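You operate a simulated robot arm through the tools that you are given. There is no shell and no other tool.

You are at the controls of a simulated robot arm. One attempt, no reset.

TASK
Wipe the well seal clean and seat the blue strainer.
Fine: the pad goes back where it lay; leave the steel strainer; the well lid ends shut; the cabinet stays locked out. Set down upright: white pad.

Only the result counts: the job must be done as asked and must still hold three seconds after the hand-in. Knocking over, shifting, dropping, spilling or breaking anything else fails it. A push-on lid holds only when it is set on centred and level and pressed home; a screw cap is set on level and turned clockwise until tight.

THE ROBOT
A 6-joint arm with a two-finger gripper, fixed in place. Base frame: the origin is at the foot of the arm, x ahead of it, y to its left, z up; the work surface is at about z = 0.88. Readings come in m, degrees, newtons and seconds.
Its first joint turns from -166.0 to 166.0 degrees. Payload 2.45 kg.
Tool frame: the origin (TCP) lies between the finger pads and is the grasp point; the fingertips stand 0.02 m ahead of it; z points along the fingers, y is the line along which they close. The gripper opens to 0.14 m. The gripper's body begins 0.168 m behind the TCP.
Orientation is told as [roll, pitch, yaw] about the base's x, y, z axes, in that order, counted from this pose: with the fingers straight down and closing along the base's y, the tool's x points along the base's -x, its y along +y and its z along -z.

THE INTERFACE
- The arm moves only by the tool step_arm. Its argument "moves" is a list of rows, each an object of numbers (a shift or turn left out is 0, a gripper value left out holds the last): "tx", "ty", "tz": the shift along the tool's x, y, z in units of 25 mm (1.0 is 25 mm); "wx", "wy", "wz": the turn, a rotation vector about the tool's x, y, z in units of 5 degrees (1.0 is 5 degrees); "hand": the gripper command, from -1 (shut) to 1 (fully open), values between in proportion. In form: [{"tx": .., "ty": .., "tz": .., "wx": .., "wy": .., "wz": .., "hand": ..}, ...]. A call has 1 to 20 rows; each row shifts and turns the commanded pose from where the row before left it, along the tool's axes as they then stand. A call with a number of a shift or a turn outside -1 to 1 is refused whole. Rows are played at 5 a second. More than 0.05 m and 8.6 degrees between two rows, or a gripper value outside its range, and nothing of the call is played. A pose out of reach is approached as far as the arm can. The call stops where the force on the tool passes 80 N (or 10 N more than at its start, if that is more) or the arm is blocked; 0.2 s more then pass. Each finger travels about 0.045 m/s and halts on what it meets, pressing with about 25 N; the grip force reading is that of the motor and also rises with nothing between the fingers. The clock runs only during rows and for 0.2 s after the last one: add rows that do not move to give the fingers time. It gives the time, the measured TCP pose, the force on the tool (base axes), the opening and the grip force at its end, in the units of the frame above (readings bear some noise), with the torque about the TCP (base axes, N m) and any sound that the robot's microphone picked up.
- Cameras (640 x 400 px; columns grow to the right, rows downward): "scene" is fixed at [0.0489, -0.4937, 1.4895]; the picture's right is [0.57, -0.82, 0.00], its down [-0.50, -0.35, -0.79] and it looks along [0.65, 0.45, -0.61] (base axes); focal length 214 px, centre (320, 200). "wrist" rides on the gripper at [0.078, 0.011, -0.209] in the tool frame; the picture's right is [-0.14, 0.99, 0.00], its down [-0.92, -0.13, -0.37] and it looks along [-0.36, -0.05, 0.93] (tool axes); focal length 280 px, centre (320, 200). There is no depth. A picture from a camera that has moved, and an enlarged one, comes with that camera's place and axes in the base frame and with its lens. The place of the scene camera against the robot may be out by one fixed shift of up to 0.018 m in any direction.
- camera(camera): a new picture of that camera. It takes no simulated time.
- enlarge(camera, box): a new picture of the part [left, top, right, bottom] of that camera's present view, enlarged. It takes no simulated time.
- close_job(): hands the job in; it is judged then, once.

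Nothing tells you positions but the pictures and the camera data. Unless the task says otherwise, let go and move clear before handing in.

The tools are called after "Call:" as a command line: name --argument value ..., lists and objects as JSON in quotes. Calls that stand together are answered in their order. step_arm: Moves the arm, as the interface text tells. Its arguments: {"type":"object","properties":{"moves":{"type":"array"}},"required":["moves"]} The other tools are called the same way: camera (camera) takes a picture; enlarge (camera, box) takes an enlarged picture of a part of a camera's view; close_job () hands the job in.

At the start:

```text
time_s: 0.0
position: [0.6382, 0.2672, 1.3886]
tcp_rot: [0.1, -0.1, 0.2]
ft_force: [-1.1, 0.0, 0.8]
wrist_torque: [-0.02, 0.01, -0.03]
opening: 0.1401
gripper_force: 0.0
```

scene: 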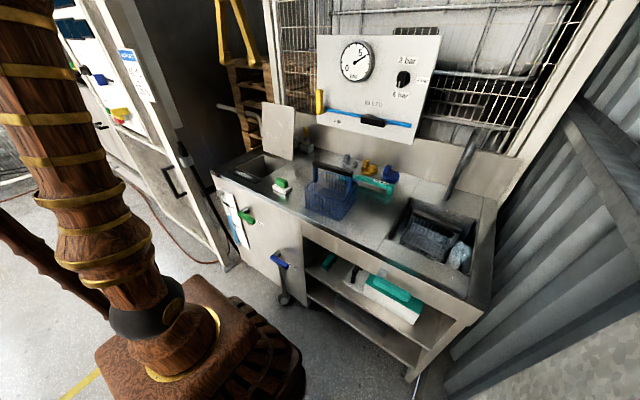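
wrist: 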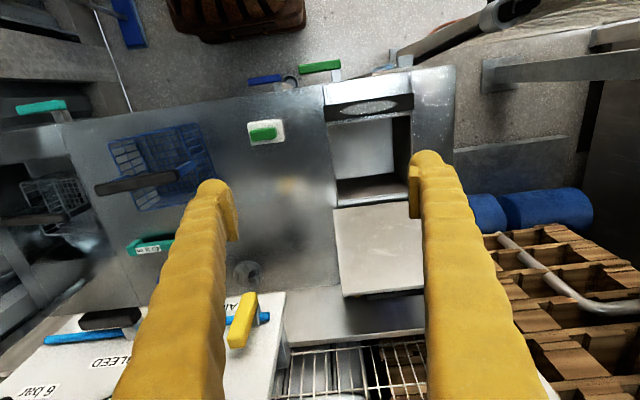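

I see a steel bench with a well at the left (its lid standing open), a white pad with a green handle, a blue basket strainer, and a second well at the right with a steel strainer. I'll take closer looks before moving.

Call:
enlarge --camera "scene" --box '[210, 90, 370, 190]'

Call:
enlarge --camera "scene" --box '[290, 130, 450, 230]'

Call:
enlarge --camera "scene" --box '[380, 180, 508, 300]'

Call:
enlarge --camera "scene" --box '[200, 180, 328, 310]'

Call:
enlarge --camera "wrist" --box '[220, 60, 480, 310]'

Call:
enlarge --camera "wrist" --box '[0, 60, 260, 310]'

Call:
enlarge --camera "scene" --box '[300, 30, 450, 140]'

```text
4.00 times, centred on (290, 140) of scene
camera zoom: at [0.0489, -0.4937, 1.4895], right [0.57, -0.82, 0.0], down [-0.5, -0.35, -0.79], along [0.65, 0.45, -0.61], focal length 858 px, centre (440, 440)
```

zoom: 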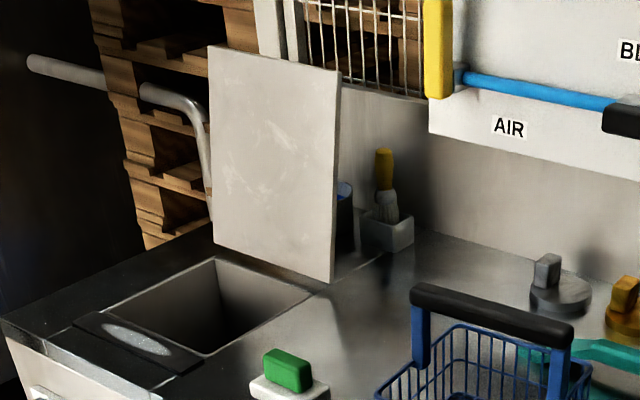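

```text
4.00 times, centred on (370, 180) of scene
camera zoom: at [0.0489, -0.4937, 1.4895], right [0.57, -0.82, 0.0], down [-0.5, -0.35, -0.79], along [0.65, 0.45, -0.61], focal length 858 px, centre (120, 280)
```

zoom: 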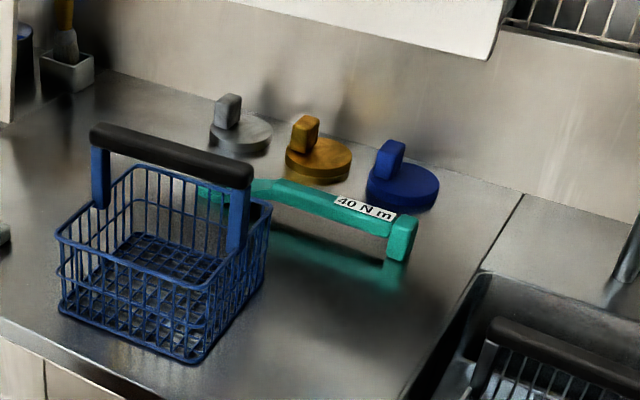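

```text
3.33 times, centred on (444, 240) of scene
camera zoom: at [0.0489, -0.4937, 1.4895], right [0.57, -0.82, 0.0], down [-0.5, -0.35, -0.79], along [0.65, 0.45, -0.61], focal length 715 px, centre (-93, 67)
```

zoom: 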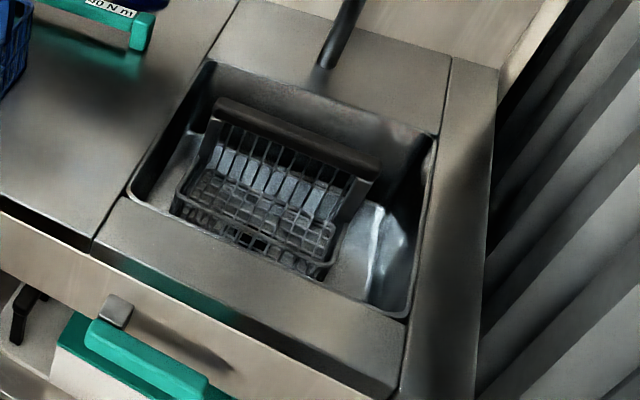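

```text
3.08 times, centred on (264, 245) of scene
camera zoom: at [0.0489, -0.4937, 1.4895], right [0.57, -0.82, 0.0], down [-0.5, -0.35, -0.79], along [0.65, 0.45, -0.61], focal length 660 px, centre (492, 62)
```

zoom: 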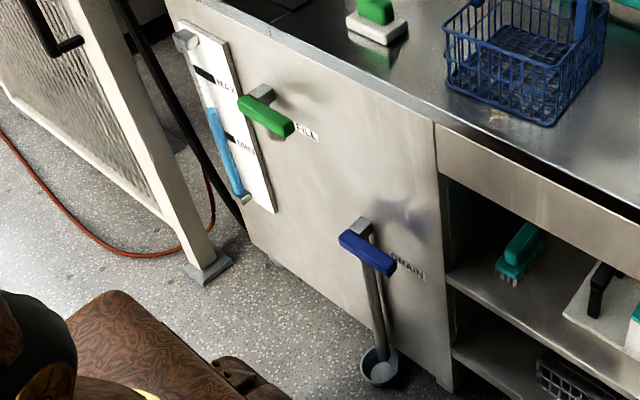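

```text
1.60 times, centred on (350, 185) of wrist
camera zoom: at [0.5597, 0.2795, 1.5979], right [0.14, 0.99, 0.0], down [0.92, -0.13, 0.37], along [0.36, -0.05, -0.93], focal length 449 px, centre (272, 224)
```

zoom: 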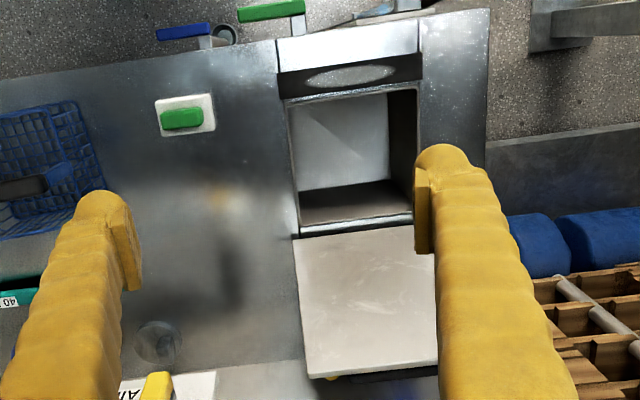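

```text
1.60 times, centred on (130, 185) of wrist
camera zoom: at [0.5597, 0.2795, 1.5979], right [0.14, 0.99, 0.0], down [0.92, -0.13, 0.37], along [0.36, -0.05, -0.93], focal length 449 px, centre (624, 224)
```

zoom: 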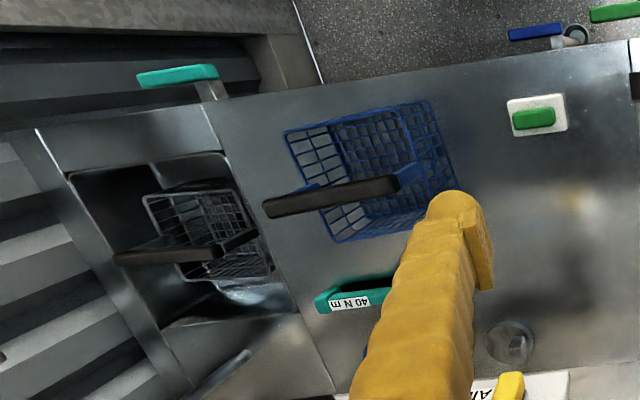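

```text
3.64 times, centred on (375, 85) of scene
camera zoom: at [0.0489, -0.4937, 1.4895], right [0.57, -0.82, 0.0], down [-0.5, -0.35, -0.79], along [0.65, 0.45, -0.61], focal length 780 px, centre (120, 618)
```

zoom: 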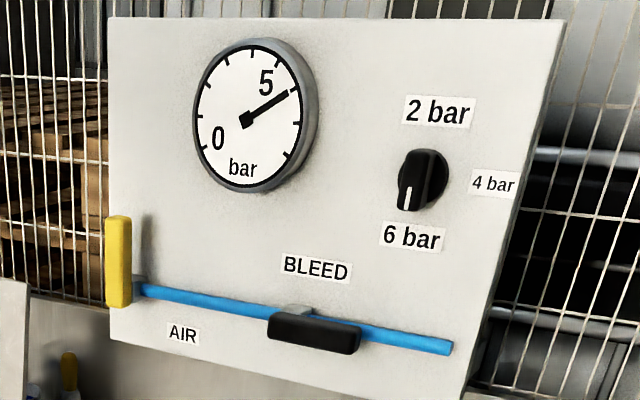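

The pad is near (0.63, 0.14), the well opening spans roughly x 0.64–0.85, y 0.29–0.49, with a dark strip showing a whitish smear at its front. Let me look at the cabinet and other details before moving the arm for closer views.

Call:
enlarge --camera "scene" --box '[50, 0, 210, 160]'

Call:
enlarge --camera "scene" --box '[210, 140, 300, 200]'

Call:
enlarge --camera "scene" --box '[250, 95, 340, 165]'

Call:
enlarge --camera "scene" --box '[300, 150, 365, 225]'

Call:
enlarge --camera "wrist" --box '[310, 70, 430, 145]'

Call:
enlarge --camera "scene" --box '[220, 190, 270, 230]'

```text
2.50 times, centred on (130, 80) of scene
camera zoom: at [0.0489, -0.4937, 1.4895], right [0.57, -0.82, 0.0], down [-0.5, -0.35, -0.79], along [0.65, 0.45, -0.61], focal length 536 px, centre (795, 500)
```

zoom: 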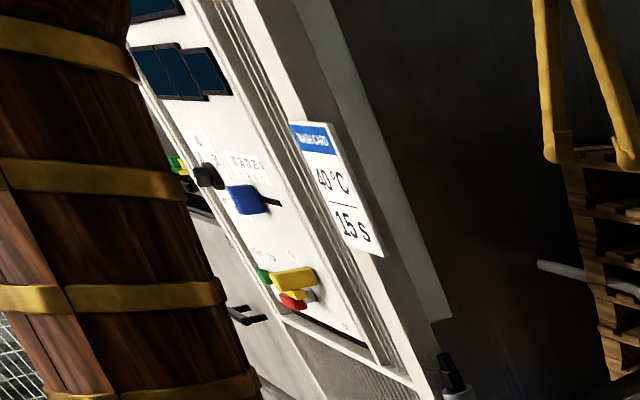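

```text
6.67 times, centred on (255, 170) of scene
camera zoom: at [0.0489, -0.4937, 1.4895], right [0.57, -0.82, 0.0], down [-0.5, -0.35, -0.79], along [0.65, 0.45, -0.61], focal length 1430 px, centre (753, 400)
```

zoom: 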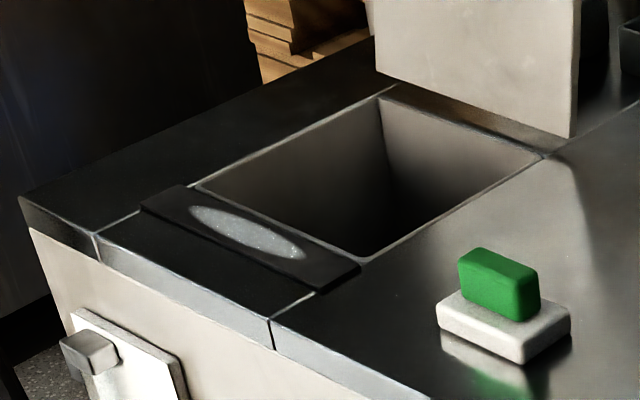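

```text
5.71 times, centred on (295, 130) of scene
camera zoom: at [0.0489, -0.4937, 1.4895], right [0.57, -0.82, 0.0], down [-0.5, -0.35, -0.79], along [0.65, 0.45, -0.61], focal length 1226 px, centre (463, 600)
```

zoom: 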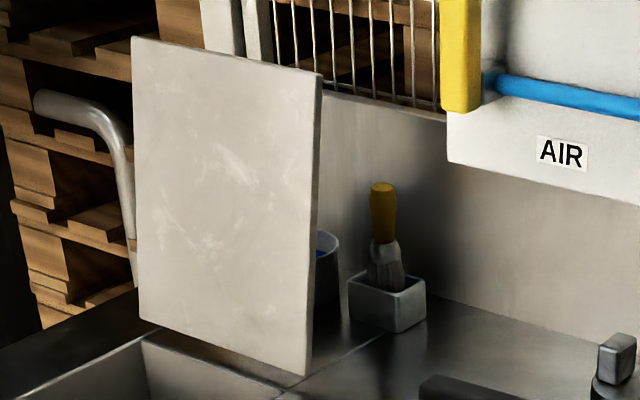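

```text
5.33 times, centred on (332, 188) of scene
camera zoom: at [0.0489, -0.4937, 1.4895], right [0.57, -0.82, 0.0], down [-0.5, -0.35, -0.79], along [0.65, 0.45, -0.61], focal length 1144 px, centre (253, 267)
```

zoom: 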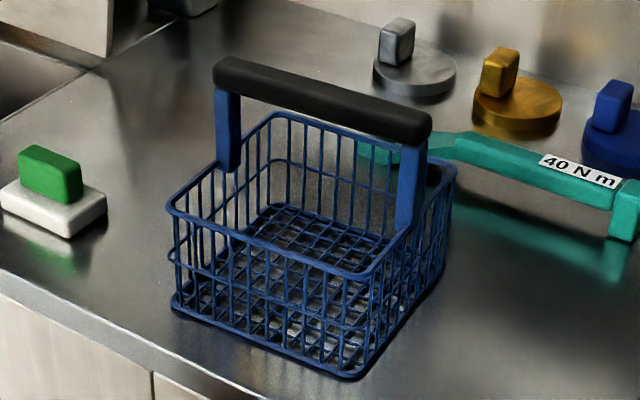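

```text
5.33 times, centred on (370, 108) of wrist
camera zoom: at [0.5597, 0.2795, 1.5979], right [0.14, 0.99, 0.0], down [0.92, -0.13, 0.37], along [0.36, -0.05, -0.93], focal length 1495 px, centre (53, 693)
```

zoom: 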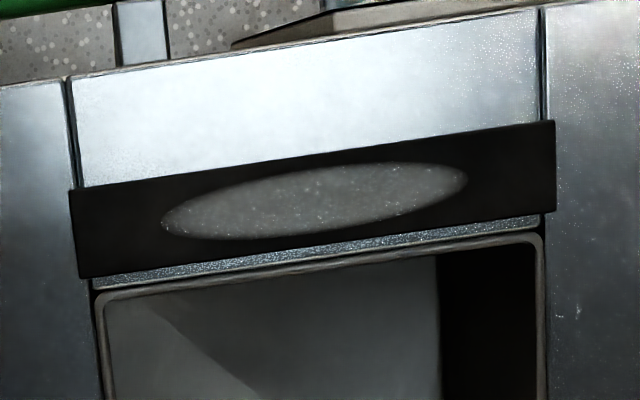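

```text
10.00 times, centred on (245, 210) of scene
camera zoom: at [0.0489, -0.4937, 1.4895], right [0.57, -0.82, 0.0], down [-0.5, -0.35, -0.79], along [0.65, 0.45, -0.61], focal length 2145 px, centre (1070, 100)
```

zoom: 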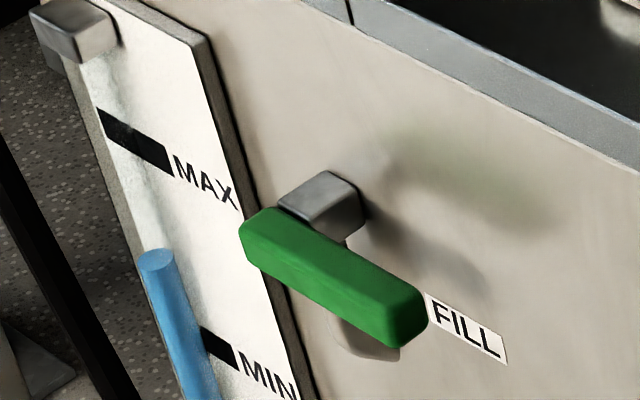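

The dark strip at the well's front carries the grey smear, so that is the seal to wipe. I'll move above the well for a closer view inside.

Call:
step_arm --moves '[{"tx": -0.4, "ty": 1, "tz": 0.8, "hand": 1}, {"tx": -0.4, "ty": 1, "tz": 0.8}, {"tx": -0.4, "ty": 1, "tz": 0.8}, {"tx": -0.4, "ty": 1, "tz": 0.8}, {}]'

Call:
camera --camera "wrist"

Call:
camera --camera "scene"

```text
time_s: 1.2
position: [0.677, 0.369, 1.3102]
tcp_rot: [0.1, 0.0, 0.0]
ft_force: [-0.5, 0.0, -0.4]
wrist_torque: [0.01, 0.0, 0.05]
opening: 0.1399
gripper_force: 0.0
```

```text
taken
camera wrist: at [0.5994, 0.3813, 1.52], right [0.14, 0.99, 0.0], down [0.92, -0.13, 0.37], along [0.37, -0.05, -0.93], focal length 280 px, centre (320, 200)
```

wrist: 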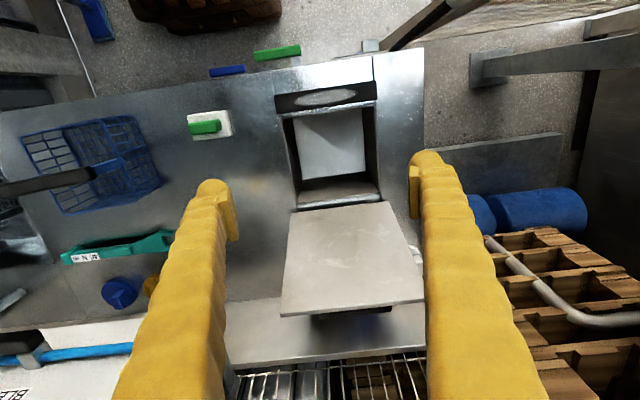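

```text
taken
```

scene: 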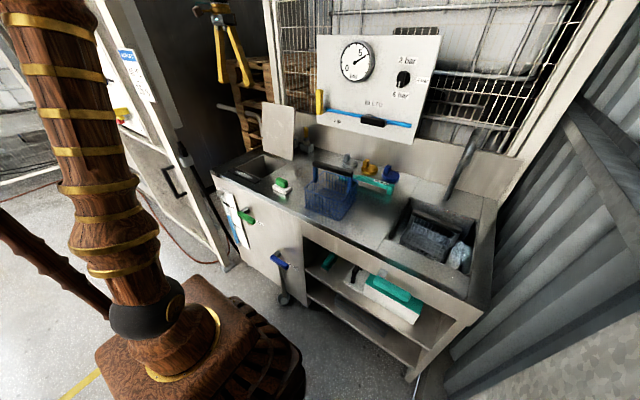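

The arm follows commands as expected. I'll enlarge the well and the strainer from here.

Call:
enlarge --camera "wrist" --box '[260, 50, 440, 220]'

Call:
enlarge --camera "wrist" --box '[0, 90, 200, 230]'

Call:
step_arm --moves '[{}]'

```text
2.35 times, centred on (350, 135) of wrist
camera zoom: at [0.5994, 0.3813, 1.52], right [0.14, 0.99, 0.0], down [0.92, -0.13, 0.37], along [0.37, -0.05, -0.93], focal length 660 px, centre (249, 353)
```

zoom: 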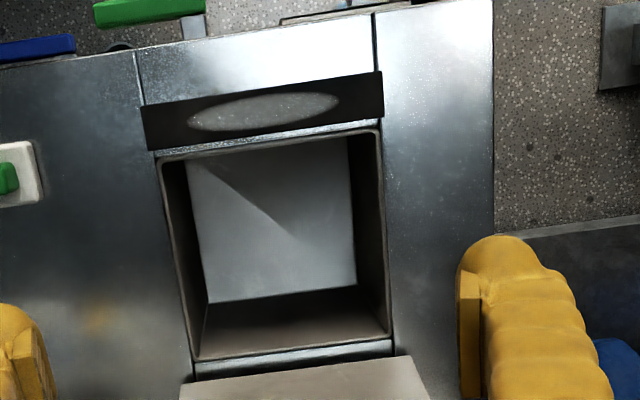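

```text
2.86 times, centred on (100, 160) of wrist
camera zoom: at [0.5994, 0.3813, 1.52], right [0.14, 0.99, 0.0], down [0.92, -0.13, 0.37], along [0.37, -0.05, -0.93], focal length 801 px, centre (949, 314)
```

zoom: 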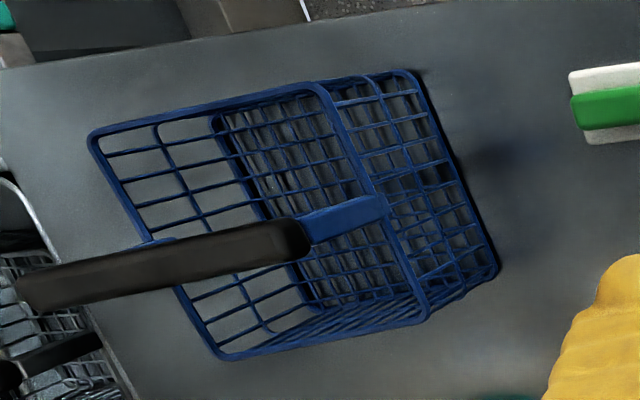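

```text
time_s: 1.6
position: [0.6779, 0.3691, 1.3108]
tcp_rot: [0.0, 0.0, 0.0]
ft_force: [-0.3, 0.1, -0.3]
wrist_torque: [0.0, -0.02, 0.0]
opening: 0.1397
gripper_force: 0.1
```

The well opening is about 0.20 m square centred near (0.751, 0.392) and about 0.2 m deep; the strainer is about 0.165 m square centred near (0.682, -0.103). Next I move above the pad to measure it closely.

Call:
step_arm --moves '[{"tx": 0.152, "ty": -0.928, "tz": 0.8, "hand": 1}, {"tx": 0.152, "ty": -0.928, "tz": 0.8}, {"tx": 0.152, "ty": -0.928, "tz": 0.8}, {"tx": 0.152, "ty": -0.928, "tz": 0.8}, {"tx": 0.152, "ty": -0.928, "tz": 0.8}, {"tx": 0.152, "ty": -0.928, "tz": 0.8}, {"tx": 0.152, "ty": -0.928, "tz": 0.8}, {"tx": 0.152, "ty": -0.928, "tz": 0.8}, {"tx": 0.152, "ty": -0.928, "tz": 0.8}, {"tx": 0.152, "ty": -0.928, "tz": 0.8}, {}]'

Call:
camera --camera "wrist"

Call:
enlarge --camera "wrist" --box '[240, 40, 400, 140]'

Call:
enlarge --camera "scene" --box '[262, 165, 310, 195]'

```text
time_s: 4.0
position: [0.6389, 0.1344, 1.11]
tcp_rot: [0.0, 0.0, -0.1]
ft_force: [0.0, 0.3, 0.1]
wrist_torque: [0.03, -0.03, -0.03]
opening: 0.1401
gripper_force: 0.1
```

```text
taken
camera wrist: at [0.561, 0.1465, 1.3189], right [0.14, 0.99, 0.0], down [0.92, -0.13, 0.37], along [0.37, -0.05, -0.93], focal length 280 px, centre (320, 200)
```

wrist: 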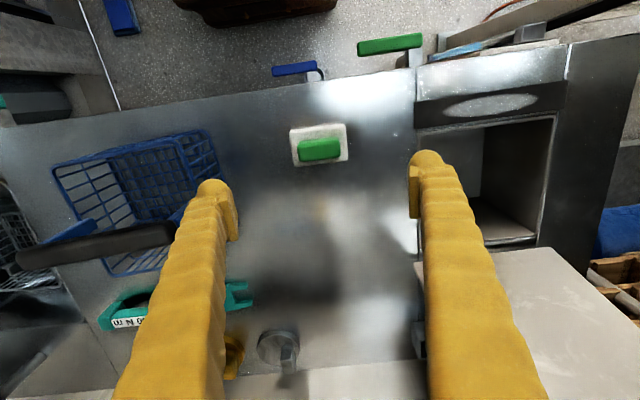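

```text
4.00 times, centred on (320, 90) of wrist
camera zoom: at [0.561, 0.1465, 1.3189], right [0.14, 0.99, 0.0], down [0.92, -0.13, 0.37], along [0.37, -0.05, -0.93], focal length 1122 px, centre (320, 640)
```

zoom: 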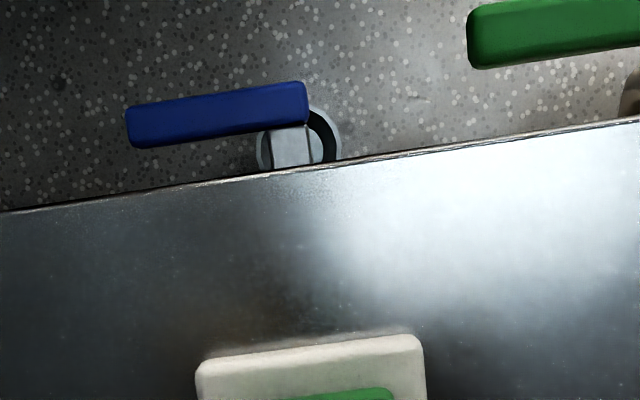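

```text
13.33 times, centred on (286, 180) of scene
camera zoom: at [0.0489, -0.4937, 1.4895], right [0.57, -0.82, 0.0], down [-0.5, -0.35, -0.79], along [0.65, 0.45, -0.61], focal length 2860 px, centre (773, 467)
```

zoom: 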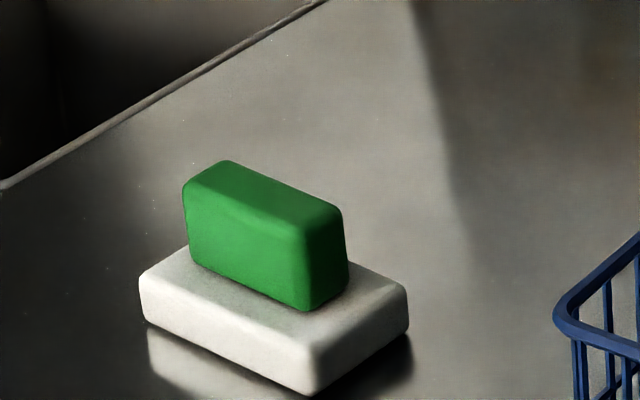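

Call:
enlarge --camera "wrist" --box '[270, 110, 370, 180]'

Call:
enlarge --camera "wrist" --box '[400, 60, 600, 185]'

```text
5.71 times, centred on (320, 145) of wrist
camera zoom: at [0.561, 0.1465, 1.3189], right [0.14, 0.99, 0.0], down [0.92, -0.13, 0.37], along [0.37, -0.05, -0.93], focal length 1602 px, centre (320, 514)
```

zoom: 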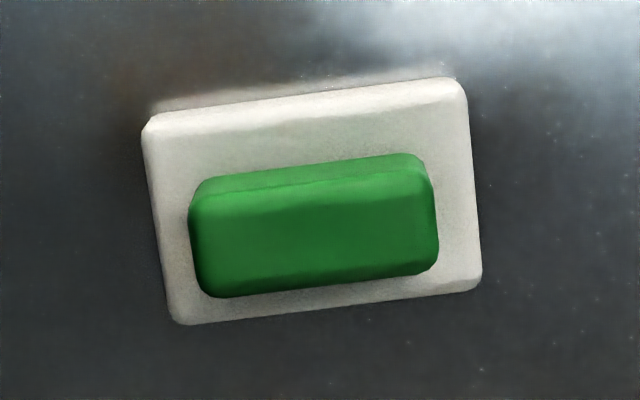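

```text
3.20 times, centred on (500, 122) of wrist
camera zoom: at [0.561, 0.1465, 1.3189], right [0.14, 0.99, 0.0], down [0.92, -0.13, 0.37], along [0.37, -0.05, -0.93], focal length 897 px, centre (-256, 448)
```

zoom: 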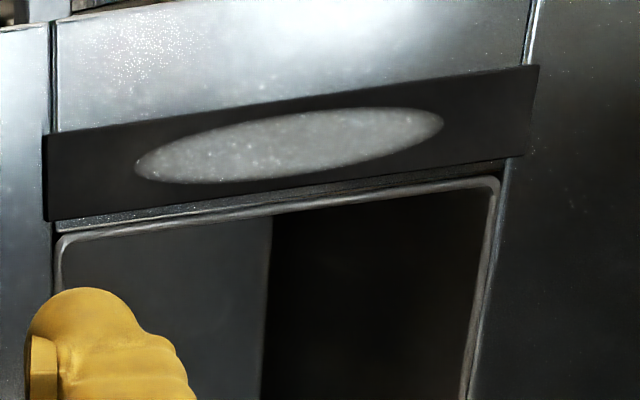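

The pad is about 0.05 × 0.08 × 0.02 m with a green handle roughly 0.024 × 0.057 m, 0.03 m tall, centred at about (0.641, 0.134). I'll descend over it with the fingers open and check before gripping.

Call:
step_arm --moves '[{"tx": -0.08, "tz": 0.9, "hand": 1}, {"tz": 0.9}, {"tz": 0.9}, {"tz": 0.9}, {"tz": 0.9}, {"tz": 0.9}, {"tz": 0.8}, {"tz": 0.6}, {"tz": 0.4}, {}]'

Call:
camera --camera "wrist"

Call:
enlarge --camera "scene" --box '[246, 150, 326, 200]'

```text
time_s: 6.2
position: [0.641, 0.1363, 0.9301]
tcp_rot: [0.1, 0.1, 0.0]
ft_force: [0.0, -0.2, 1.0]
wrist_torque: [0.01, -0.01, -0.01]
opening: 0.1399
gripper_force: 0.0
```

```text
taken
camera wrist: at [0.5629, 0.1481, 1.1392], right [0.14, 0.99, 0.0], down [0.92, -0.13, 0.37], along [0.37, -0.05, -0.93], focal length 280 px, centre (320, 200)
```

wrist: 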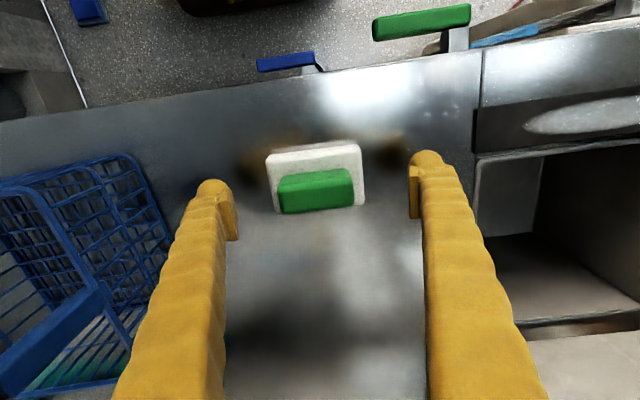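

```text
8.00 times, centred on (286, 175) of scene
camera zoom: at [0.0489, -0.4937, 1.4895], right [0.57, -0.82, 0.0], down [-0.5, -0.35, -0.79], along [0.65, 0.45, -0.61], focal length 1716 px, centre (592, 400)
```

zoom: 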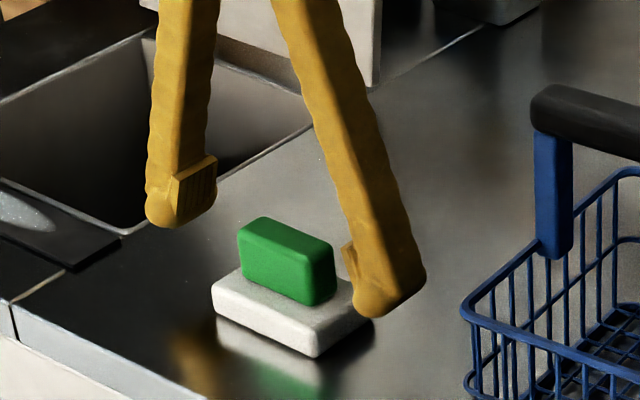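

The handle sits between the fingers, about 2 mm off-centre. I'll nudge, lower slightly and close on it.

Call:
step_arm --moves '[{"ty": -0.08, "tz": 0.16}, {}, {"hand": -1}, {}, {}, {}, {}, {}, {}, {}]'

Call:
camera --camera "wrist"

Call:
enlarge --camera "scene" --box '[246, 150, 326, 200]'

```text
time_s: 8.4
position: [0.6415, 0.136, 0.9256]
tcp_rot: [0.1, 0.0, 0.0]
ft_force: [-0.2, -0.6, 1.9]
wrist_torque: [0.01, 0.03, -0.02]
opening: 0.0596
gripper_force: 25.2
```

```text
taken
camera wrist: at [0.5635, 0.1461, 1.1347], right [0.14, 0.99, 0.0], down [0.92, -0.13, 0.37], along [0.37, -0.05, -0.93], focal length 280 px, centre (320, 200)
```

wrist: 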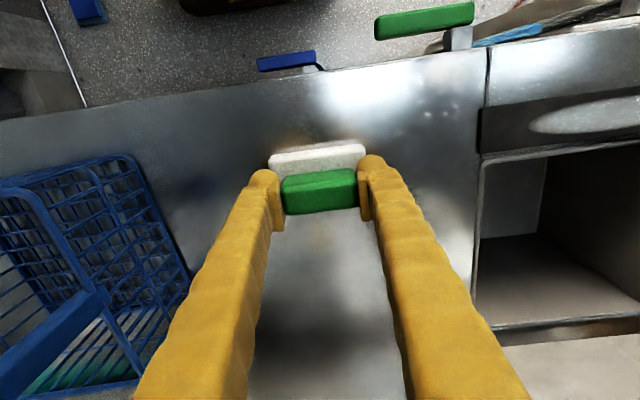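

```text
8.00 times, centred on (286, 175) of scene
camera zoom: at [0.0489, -0.4937, 1.4895], right [0.57, -0.82, 0.0], down [-0.5, -0.35, -0.79], along [0.65, 0.45, -0.61], focal length 1716 px, centre (592, 400)
```

zoom: 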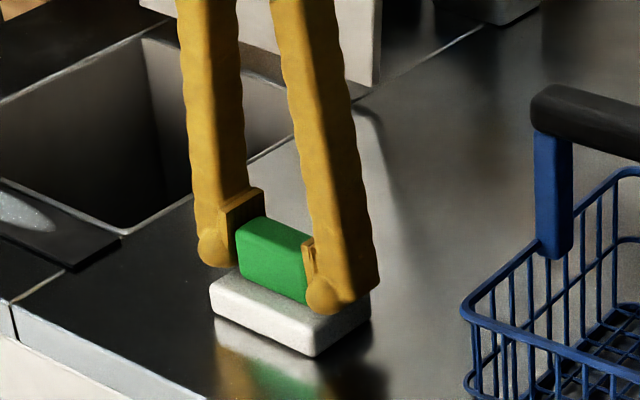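

The handle is held (opening 0.060 m, 25 N) with TCP at (0.6415, 0.135, 0.926), the pose to return to. I'll lift 4 cm and carry the pad over the seal strip.

Call:
step_arm --moves '[{"tz": -0.4}, {"tz": -0.6}, {"tz": -0.6}, {"ty": 0.6, "tx": 0.1}, {"ty": 0.8, "tx": 0.1}, {"ty": 0.8, "tx": 0.1}, {"ty": 0.8, "tx": 0.1}, {"ty": 0.8, "tx": 0.1}, {"ty": 0.8, "tx": 0.1}, {"ty": 0.8, "tx": 0.1}, {"ty": 0.8, "tx": 0.1}, {"ty": 0.8, "tx": 0.1}, {"ty": 0.8}, {}]'

Call:
camera --camera "wrist"

Call:
enlarge --camera "scene" --box '[206, 140, 302, 200]'

```text
time_s: 11.4
position: [0.6199, 0.3286, 0.9654]
tcp_rot: [0.0, -0.1, 0.1]
ft_force: [0.2, -0.1, -0.1]
wrist_torque: [-0.02, 0.0, -0.03]
opening: 0.0
gripper_force: 24.7
```

```text
taken
camera wrist: at [0.5416, 0.3402, 1.1742], right [0.14, 0.99, 0.0], down [0.92, -0.13, 0.37], along [0.36, -0.05, -0.93], focal length 280 px, centre (320, 200)
```

wrist: 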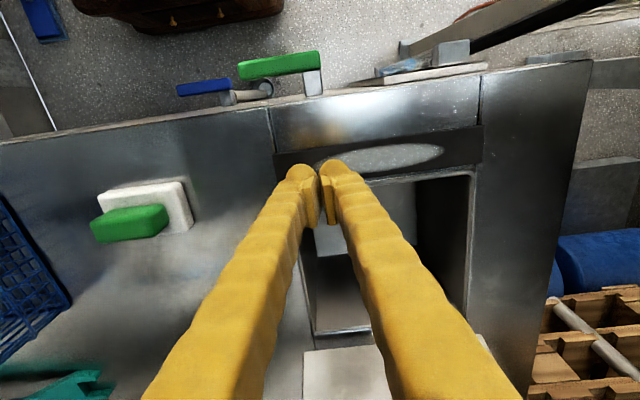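

```text
6.67 times, centred on (254, 170) of scene
camera zoom: at [0.0489, -0.4937, 1.4895], right [0.57, -0.82, 0.0], down [-0.5, -0.35, -0.79], along [0.65, 0.45, -0.61], focal length 1430 px, centre (760, 400)
```

zoom: 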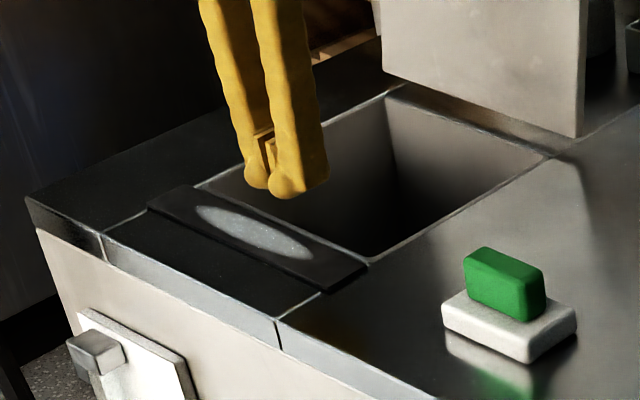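

The fingers slipped off during the lift: the opening reads 0 and the pad still lies on the bench. I'll check whether it has moved from where it lay.

Call:
enlarge --camera "scene" --box '[262, 165, 310, 195]'

Call:
enlarge --camera "wrist" --box '[80, 160, 220, 260]'

```text
13.33 times, centred on (286, 180) of scene
camera zoom: at [0.0489, -0.4937, 1.4895], right [0.57, -0.82, 0.0], down [-0.5, -0.35, -0.79], along [0.65, 0.45, -0.61], focal length 2860 px, centre (773, 467)
```

zoom: 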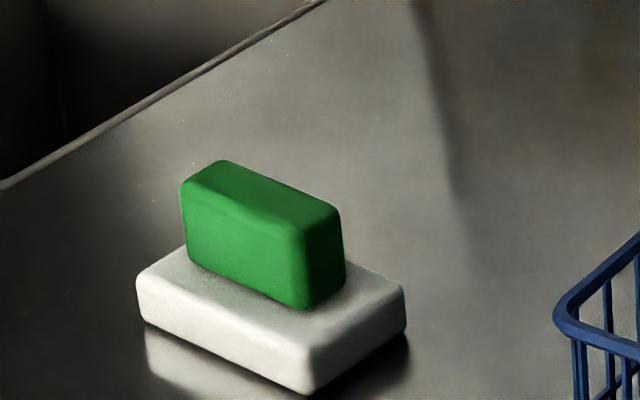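

```text
4.00 times, centred on (150, 210) of wrist
camera zoom: at [0.5416, 0.3402, 1.1742], right [0.14, 0.99, 0.0], down [0.92, -0.13, 0.37], along [0.36, -0.05, -0.93], focal length 1122 px, centre (1000, 160)
```

zoom: 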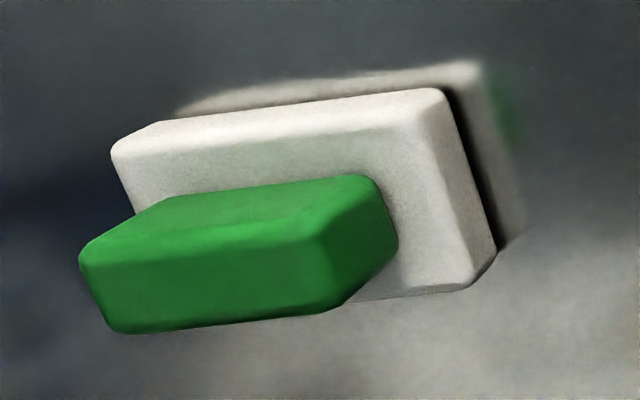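

The pad is within about 1 mm of its first place, just not held. I'll rise, return above it and turn the hand 90° so the fingers take the handle by its wide flat faces.

Call:
step_arm --moves '[{"tz": -0.8, "hand": 0}, {"tz": -0.8}, {"tz": -0.8}, {"tz": -0.8}, {"ty": -0.96, "tx": -0.11}, {"ty": -0.96, "tx": -0.11}, {"ty": -0.96, "tx": -0.11}, {"ty": -0.96, "tx": -0.11}, {"ty": -0.96, "tx": -0.11}, {"ty": -0.96, "tx": -0.11}, {"ty": -0.96, "tx": -0.11}, {"ty": -0.96, "tx": -0.11}, {}]'

Call:
step_arm --moves '[{"wz": -1}, {"wz": -1}, {"wz": -1}, {"wz": -1}, {"wz": -1}, {"wz": -1}, {"wz": -1}, {"wz": -1}, {"wz": -1}, {"wz": -1}, {"wz": -1}, {"wz": -1}, {"wz": -1}, {"wz": -1}, {"wz": -1}, {"wz": -1}, {"wz": -1}, {"wz": -1}, {}]'

Call:
camera --camera "wrist"

Call:
camera --camera "scene"

```text
time_s: 14.2
position: [0.6404, 0.1362, 1.0438]
tcp_rot: [0.1, 0.0, 0.1]
ft_force: [0.6, 0.9, 0.2]
wrist_torque: [-0.02, -0.04, 0.02]
opening: 0.0702
gripper_force: 0.0
```

```text
time_s: 18.2
position: [0.6418, 0.1369, 1.0449]
tcp_rot: [0.0, 0.1, 90.0]
ft_force: [0.5, 0.6, 0.3]
wrist_torque: [0.01, 0.0, 0.0]
opening: 0.07
gripper_force: 0.0
```

```text
taken
camera wrist: at [0.6303, 0.0594, 1.2537], right [-0.99, 0.14, 0.0], down [0.13, 0.92, 0.37], along [0.05, 0.37, -0.93], focal length 280 px, centre (320, 200)
```

wrist: 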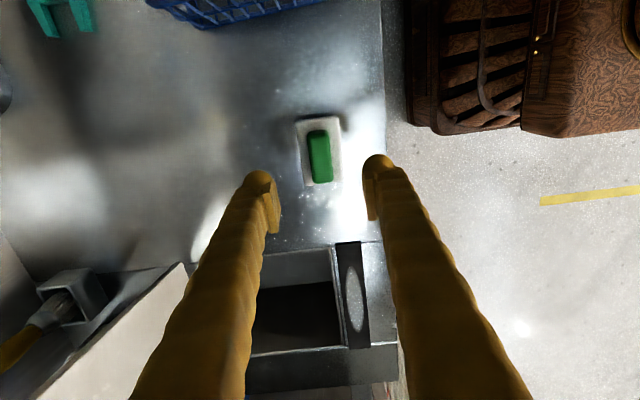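

```text
taken
```

scene: 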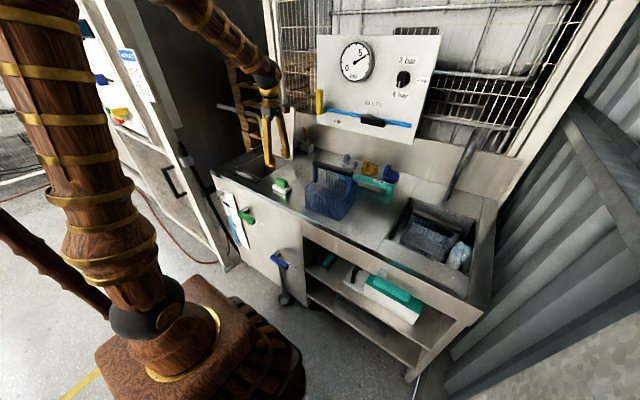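

The hand is turned to yaw 90° without trouble. I'll measure the handle again from this side.

Call:
enlarge --camera "wrist" --box '[270, 100, 370, 200]'

```text
4.00 times, centred on (320, 150) of wrist
camera zoom: at [0.6303, 0.0594, 1.2537], right [-0.99, 0.14, 0.0], down [0.13, 0.92, 0.37], along [0.05, 0.37, -0.93], focal length 1122 px, centre (320, 400)
```

zoom: 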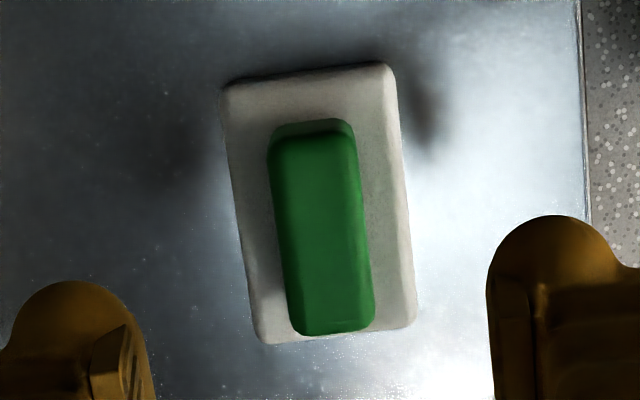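

The handle centre reads (0.640, 0.1355). I'll centre on it and descend so the fingertips stop just above the pad's top, then close.

Call:
step_arm --moves '[{"tx": 0.076, "ty": 0.05, "tz": 0.5, "hand": 0}, {"tz": 0.9}, {"tz": 0.9}, {"tz": 0.9}, {"tz": 0.7}, {"tz": 0.5}, {"tz": 0.43}, {}, {"hand": -1}, {}, {}, {}, {}, {}]'

Call:
camera --camera "wrist"

Call:
enlarge --camera "scene" --box '[246, 150, 326, 200]'

```text
time_s: 21.2
position: [0.6414, 0.1345, 0.9259]
tcp_rot: [0.0, 0.0, 90.0]
ft_force: [0.0, 0.4, 0.1]
wrist_torque: [0.01, 0.03, -0.01]
opening: 0.0247
gripper_force: 25.0
```

```text
taken
camera wrist: at [0.6309, 0.0572, 1.1346], right [-0.99, 0.14, 0.0], down [0.13, 0.92, 0.37], along [0.05, 0.37, -0.93], focal length 280 px, centre (320, 200)
```

wrist: 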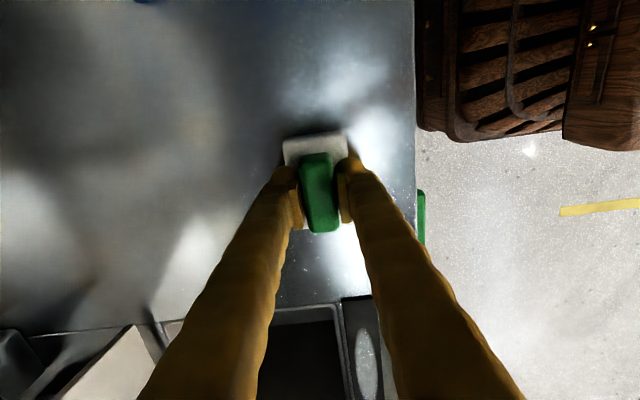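

```text
8.00 times, centred on (286, 175) of scene
camera zoom: at [0.0489, -0.4937, 1.4895], right [0.57, -0.82, 0.0], down [-0.5, -0.35, -0.79], along [0.65, 0.45, -0.61], focal length 1716 px, centre (592, 400)
```

zoom: 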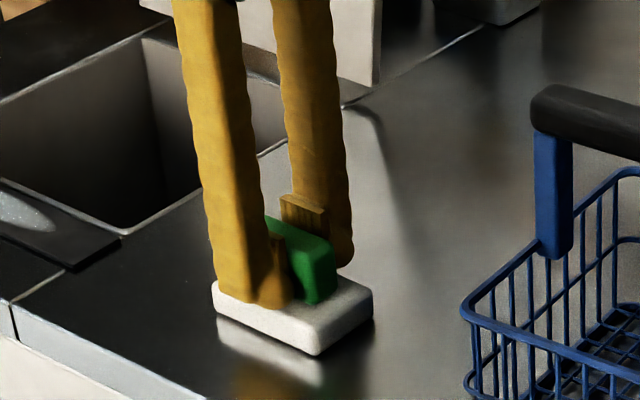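

Held by the wide faces now (opening 0.0247 m). I'll lift slowly and check that the pad comes along.

Call:
step_arm --moves '[{"tz": -0.1}, {"tz": -0.1}, {"tz": -0.1}, {"tz": -0.1}, {"tz": -0.1}, {}]'

Call:
enlarge --camera "scene" --box '[246, 150, 326, 200]'

```text
time_s: 22.6
position: [0.6402, 0.1338, 0.9365]
tcp_rot: [0.1, 0.0, 90.0]
ft_force: [0.0, -0.5, -1.3]
wrist_torque: [0.05, -0.01, -0.01]
opening: 0.0248
gripper_force: 25.1
```

```text
8.00 times, centred on (286, 175) of scene
camera zoom: at [0.0489, -0.4937, 1.4895], right [0.57, -0.82, 0.0], down [-0.5, -0.35, -0.79], along [0.65, 0.45, -0.61], focal length 1716 px, centre (592, 400)
```

zoom: 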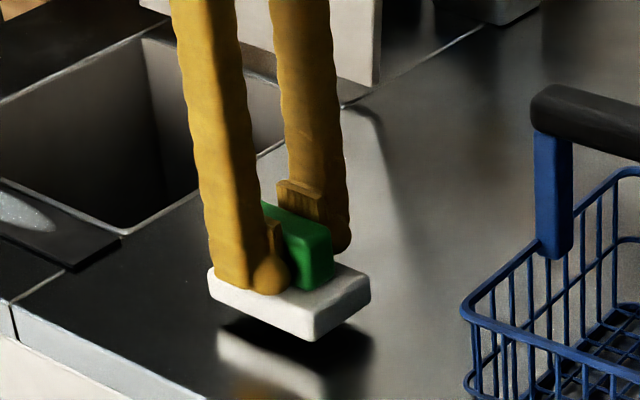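

The pad hangs level in the grip. I'll raise it a bit more and carry it over the seal strip's right part.

Call:
step_arm --moves '[{"tz": -0.3}, {"tz": -0.4}, {"tz": -0.4}, {"tx": -0.5, "ty": 0.09}, {"tx": -0.8, "ty": 0.09}, {"tx": -0.8, "ty": 0.09}, {"tx": -0.8, "ty": 0.09}, {"tx": -0.8, "ty": 0.09}, {"tx": -0.8, "ty": 0.09}, {"tx": -0.8, "ty": 0.09}, {"tx": -0.8, "ty": 0.09}, {"tx": -0.8, "ty": 0.09}, {"tx": -0.6, "ty": 0.09}, {"tx": -0.3}, {}]'

Call:
camera --camera "wrist"

Call:
enlarge --camera "scene" --box '[206, 140, 302, 200]'

```text
time_s: 25.8
position: [0.6197, 0.3296, 0.9614]
tcp_rot: [-0.1, 0.1, 90.0]
ft_force: [0.8, -0.2, -0.3]
wrist_torque: [0.0, 0.04, -0.04]
opening: 0.0247
gripper_force: 25.5
```

```text
taken
camera wrist: at [0.6088, 0.2513, 1.1717], right [-0.99, 0.14, 0.0], down [0.13, 0.92, 0.37], along [0.05, 0.37, -0.93], focal length 280 px, centre (320, 200)
```

wrist: 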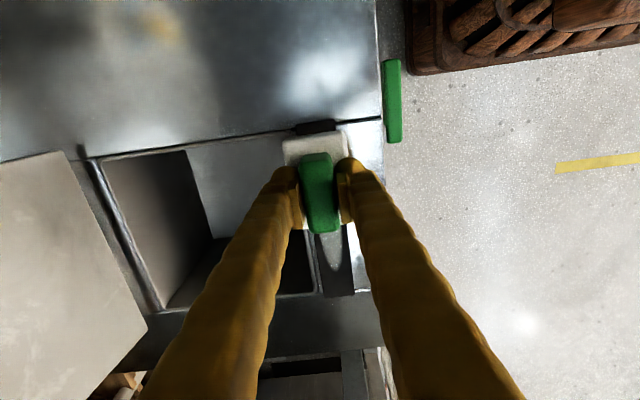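

```text
6.67 times, centred on (254, 170) of scene
camera zoom: at [0.0489, -0.4937, 1.4895], right [0.57, -0.82, 0.0], down [-0.5, -0.35, -0.79], along [0.65, 0.45, -0.61], focal length 1430 px, centre (760, 400)
```

zoom: 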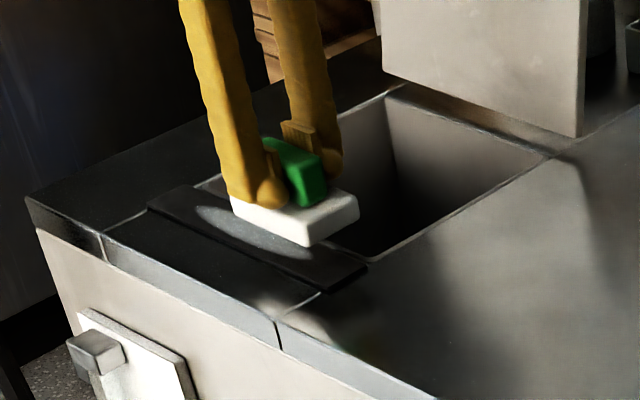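

The pad is over the seal. I'll lower it in small steps and watch the force for contact.

Call:
step_arm --moves '[{"tz": 0.4}, {"tz": 0.4}, {"tz": 0.2}, {}]'

Call:
step_arm --moves '[{"tz": 0.1}, {"tz": 0.08}, {}]'

```text
time_s: 26.8
position: [0.6202, 0.3287, 0.9373]
tcp_rot: [0.1, -0.1, 90.0]
ft_force: [0.3, -0.4, -1.1]
wrist_torque: [-0.02, 0.01, -0.02]
opening: 0.0249
gripper_force: 24.8
```

```text
time_s: 27.6
position: [0.6193, 0.3294, 0.9346]
tcp_rot: [0.1, 0.0, 90.0]
ft_force: [0.6, -0.6, -0.8]
wrist_torque: [-0.01, 0.0, -0.02]
opening: 0.0246
gripper_force: 25.2
```

Call:
step_arm --moves '[{"tz": 0.08}, {"tz": 0.04}, {}]'

```text
time_s: 28.4
position: [0.618, 0.3301, 0.9305]
tcp_rot: [0.0, 0.0, 90.0]
ft_force: [-0.9, -0.8, -0.8]
wrist_torque: [0.0, 0.0, 0.02]
opening: 0.0246
gripper_force: 24.3
```

No contact yet at z ≈ 0.930; I continue down by a millimetre or two at a time.

Call:
step_arm --moves '[{"tz": 0.04}, {}]'

Call:
step_arm --moves '[{"tz": 0.04}, {}]'

```text
time_s: 29.0
position: [0.619, 0.331, 0.9308]
tcp_rot: [-0.1, -0.1, 90.1]
ft_force: [-0.1, 0.1, -0.8]
wrist_torque: [0.02, 0.01, 0.01]
opening: 0.0245
gripper_force: 25.2
```

```text
time_s: 29.6
position: [0.6192, 0.3299, 0.9287]
tcp_rot: [0.1, 0.0, 89.9]
ft_force: [-5.2, -0.5, 16.5]
wrist_torque: [-0.08, 0.09, 0.02]
opening: 0.025
gripper_force: 25.4
```

Contact at z ≈ 0.9285 with 16 N. I'll ease off slightly and make the first stroke along the seal toward +y.

Call:
step_arm --moves '[{"tz": -0.012}, {"tx": -0.2}, {"tx": -0.3}, {"tx": -0.3}, {"tx": -0.3}, {"tx": -0.3}]'

Call:
enlarge --camera "scene" --box '[206, 140, 302, 200]'

```text
time_s: 31.0
position: [0.6189, 0.3646, 0.9285]
tcp_rot: [0.1, 0.0, 90.0]
ft_force: [0.2, -13.9, 18.1]
wrist_torque: [-0.3, 0.03, 0.01]
opening: 0.0246
gripper_force: 25.5
```

```text
6.67 times, centred on (254, 170) of scene
camera zoom: at [0.0489, -0.4937, 1.4895], right [0.57, -0.82, 0.0], down [-0.5, -0.35, -0.79], along [0.65, 0.45, -0.61], focal length 1430 px, centre (760, 400)
```

zoom: 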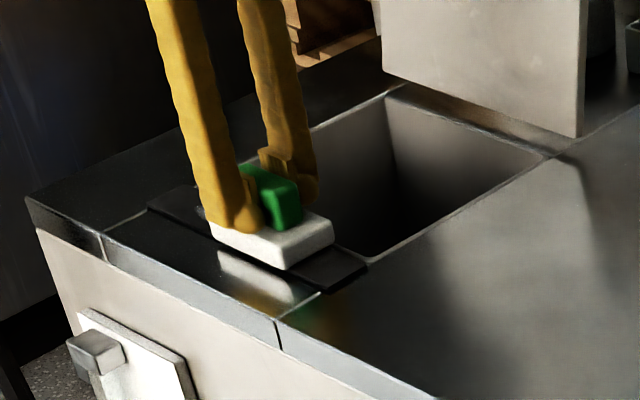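

The pad slides flat along the seal with 18 N normal and 14 N drag. I'll ease off half a millimetre and continue the stroke to the far end.

Call:
step_arm --moves '[{"tz": -0.016, "tx": -0.2}, {"tx": -0.3}, {"tx": -0.3}, {"tx": -0.3}, {"tx": -0.3}, {"tx": -0.3}, {"tx": -0.3}]'

Call:
step_arm --moves '[{"tx": -0.3}, {"tx": -0.3}, {"tx": -0.3}, {"tx": -0.3}, {"tx": -0.3}, {"tx": -0.3}, {"tx": -0.3}]'

Call:
enlarge --camera "scene" --box '[206, 140, 302, 200]'

Call:
camera --camera "wrist"

```text
time_s: 32.6
position: [0.6196, 0.4152, 0.9302]
tcp_rot: [0.0, 0.1, 90.0]
ft_force: [-1.4, 0.2, -1.4]
wrist_torque: [0.01, 0.02, 0.04]
opening: 0.0248
gripper_force: 24.5
```

```text
time_s: 34.2
position: [0.6181, 0.4684, 0.9301]
tcp_rot: [0.0, 0.1, 90.0]
ft_force: [-0.1, -0.9, 0.1]
wrist_torque: [0.02, 0.0, 0.01]
opening: 0.0245
gripper_force: 25.5
```

```text
6.67 times, centred on (254, 170) of scene
camera zoom: at [0.0489, -0.4937, 1.4895], right [0.57, -0.82, 0.0], down [-0.5, -0.35, -0.79], along [0.65, 0.45, -0.61], focal length 1430 px, centre (760, 400)
```

zoom: 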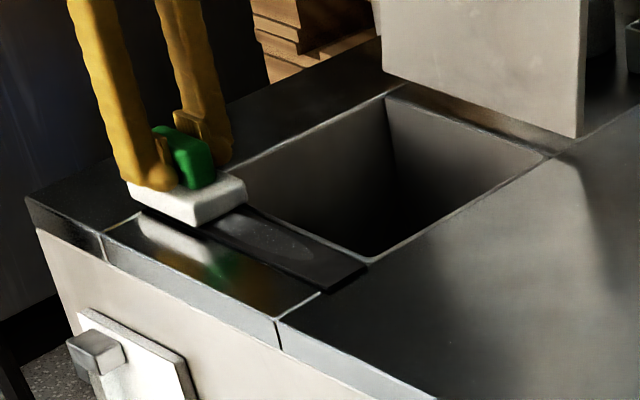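

```text
taken
camera wrist: at [0.6087, 0.391, 1.1403], right [-0.99, 0.14, 0.0], down [0.13, 0.92, 0.37], along [0.05, 0.37, -0.93], focal length 280 px, centre (320, 200)
```

wrist: 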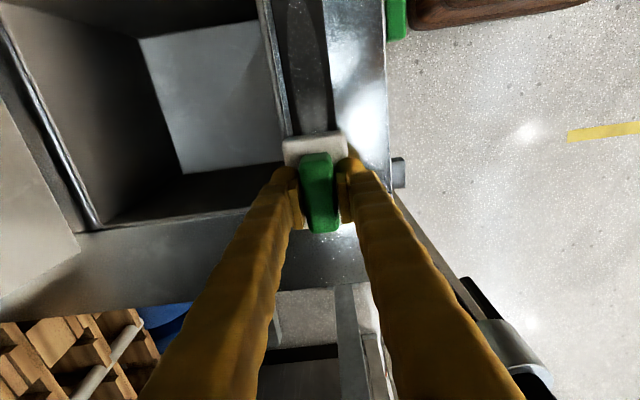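

The smear is fading but I lost contact on the far half. I'll press back down lightly at this end.

Call:
step_arm --moves '[{"tz": 0.02}, {}]'

Call:
step_arm --moves '[{"tz": 0.016}, {}]'

```text
time_s: 34.8
position: [0.6194, 0.4682, 0.9303]
tcp_rot: [0.0, 0.0, 90.0]
ft_force: [-0.2, -0.3, -1.0]
wrist_torque: [-0.02, -0.01, 0.0]
opening: 0.0249
gripper_force: 25.7
```

```text
time_s: 35.4
position: [0.6191, 0.468, 0.9297]
tcp_rot: [0.0, 0.0, 90.0]
ft_force: [0.4, -0.6, -0.1]
wrist_torque: [0.0, 0.01, -0.02]
opening: 0.0247
gripper_force: 25.3
```

Call:
step_arm --moves '[{"tz": 0.016}, {}]'

Call:
step_arm --moves '[{"tz": 0.016}, {}]'

```text
time_s: 36.0
position: [0.6188, 0.4672, 0.9298]
tcp_rot: [0.0, -0.1, 90.0]
ft_force: [0.1, -1.4, -0.4]
wrist_torque: [0.02, 0.0, 0.05]
opening: 0.0247
gripper_force: 24.6
```

```text
time_s: 36.6
position: [0.6188, 0.4683, 0.9298]
tcp_rot: [0.0, 0.0, 89.9]
ft_force: [-1.7, -1.3, 5.3]
wrist_torque: [-0.01, 0.01, -0.01]
opening: 0.0246
gripper_force: 25.4
```

Light contact again (5 N). I'll add a touch more pressure and stroke back toward −y.

Call:
step_arm --moves '[{"tz": 0.012}, {"tx": 0.2}, {"tx": 0.3}, {"tx": 0.3}, {"tx": 0.3}]'

Call:
step_arm --moves '[{"tx": 0.3}, {"tx": 0.3}, {"tx": 0.3}, {"tx": 0.3}]'

```text
time_s: 37.8
position: [0.6184, 0.4405, 0.9284]
tcp_rot: [-0.1, 0.1, 89.9]
ft_force: [-0.7, 20.4, 30.6]
wrist_torque: [0.29, 0.0, 0.0]
opening: 0.0245
gripper_force: 25.1
```

```text
time_s: 38.8
position: [0.6167, 0.4096, 0.9274]
tcp_rot: [0.1, 0.1, 90.0]
ft_force: [0.7, 3.4, 4.5]
wrist_torque: [-0.01, 0.02, 0.03]
opening: 0.0247
gripper_force: 25.2
```

The force varied between 30 and 4 N, so I'll check that the pad still sits properly in the grip.

Call:
camera --camera "wrist"

Call:
enlarge --camera "scene" --box '[206, 140, 302, 200]'

```text
taken
camera wrist: at [0.6068, 0.3324, 1.1368], right [-0.99, 0.14, 0.0], down [0.13, 0.92, 0.37], along [0.05, 0.36, -0.93], focal length 280 px, centre (320, 200)
```

wrist: 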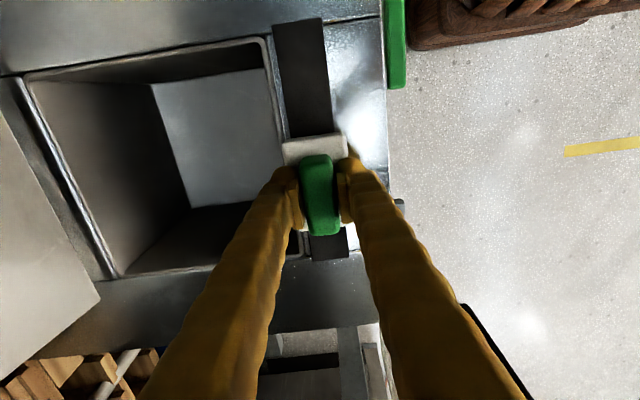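

```text
6.67 times, centred on (254, 170) of scene
camera zoom: at [0.0489, -0.4937, 1.4895], right [0.57, -0.82, 0.0], down [-0.5, -0.35, -0.79], along [0.65, 0.45, -0.61], focal length 1430 px, centre (760, 400)
```

zoom: 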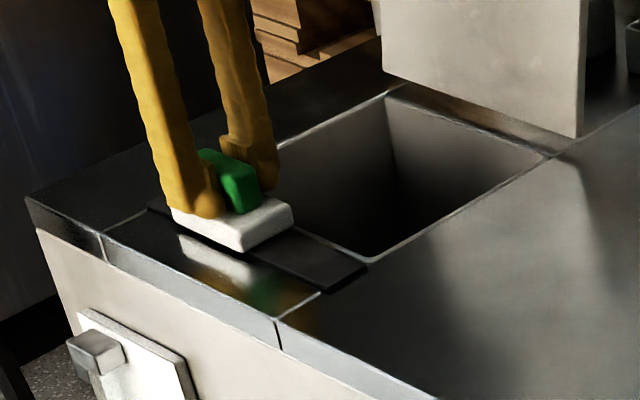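

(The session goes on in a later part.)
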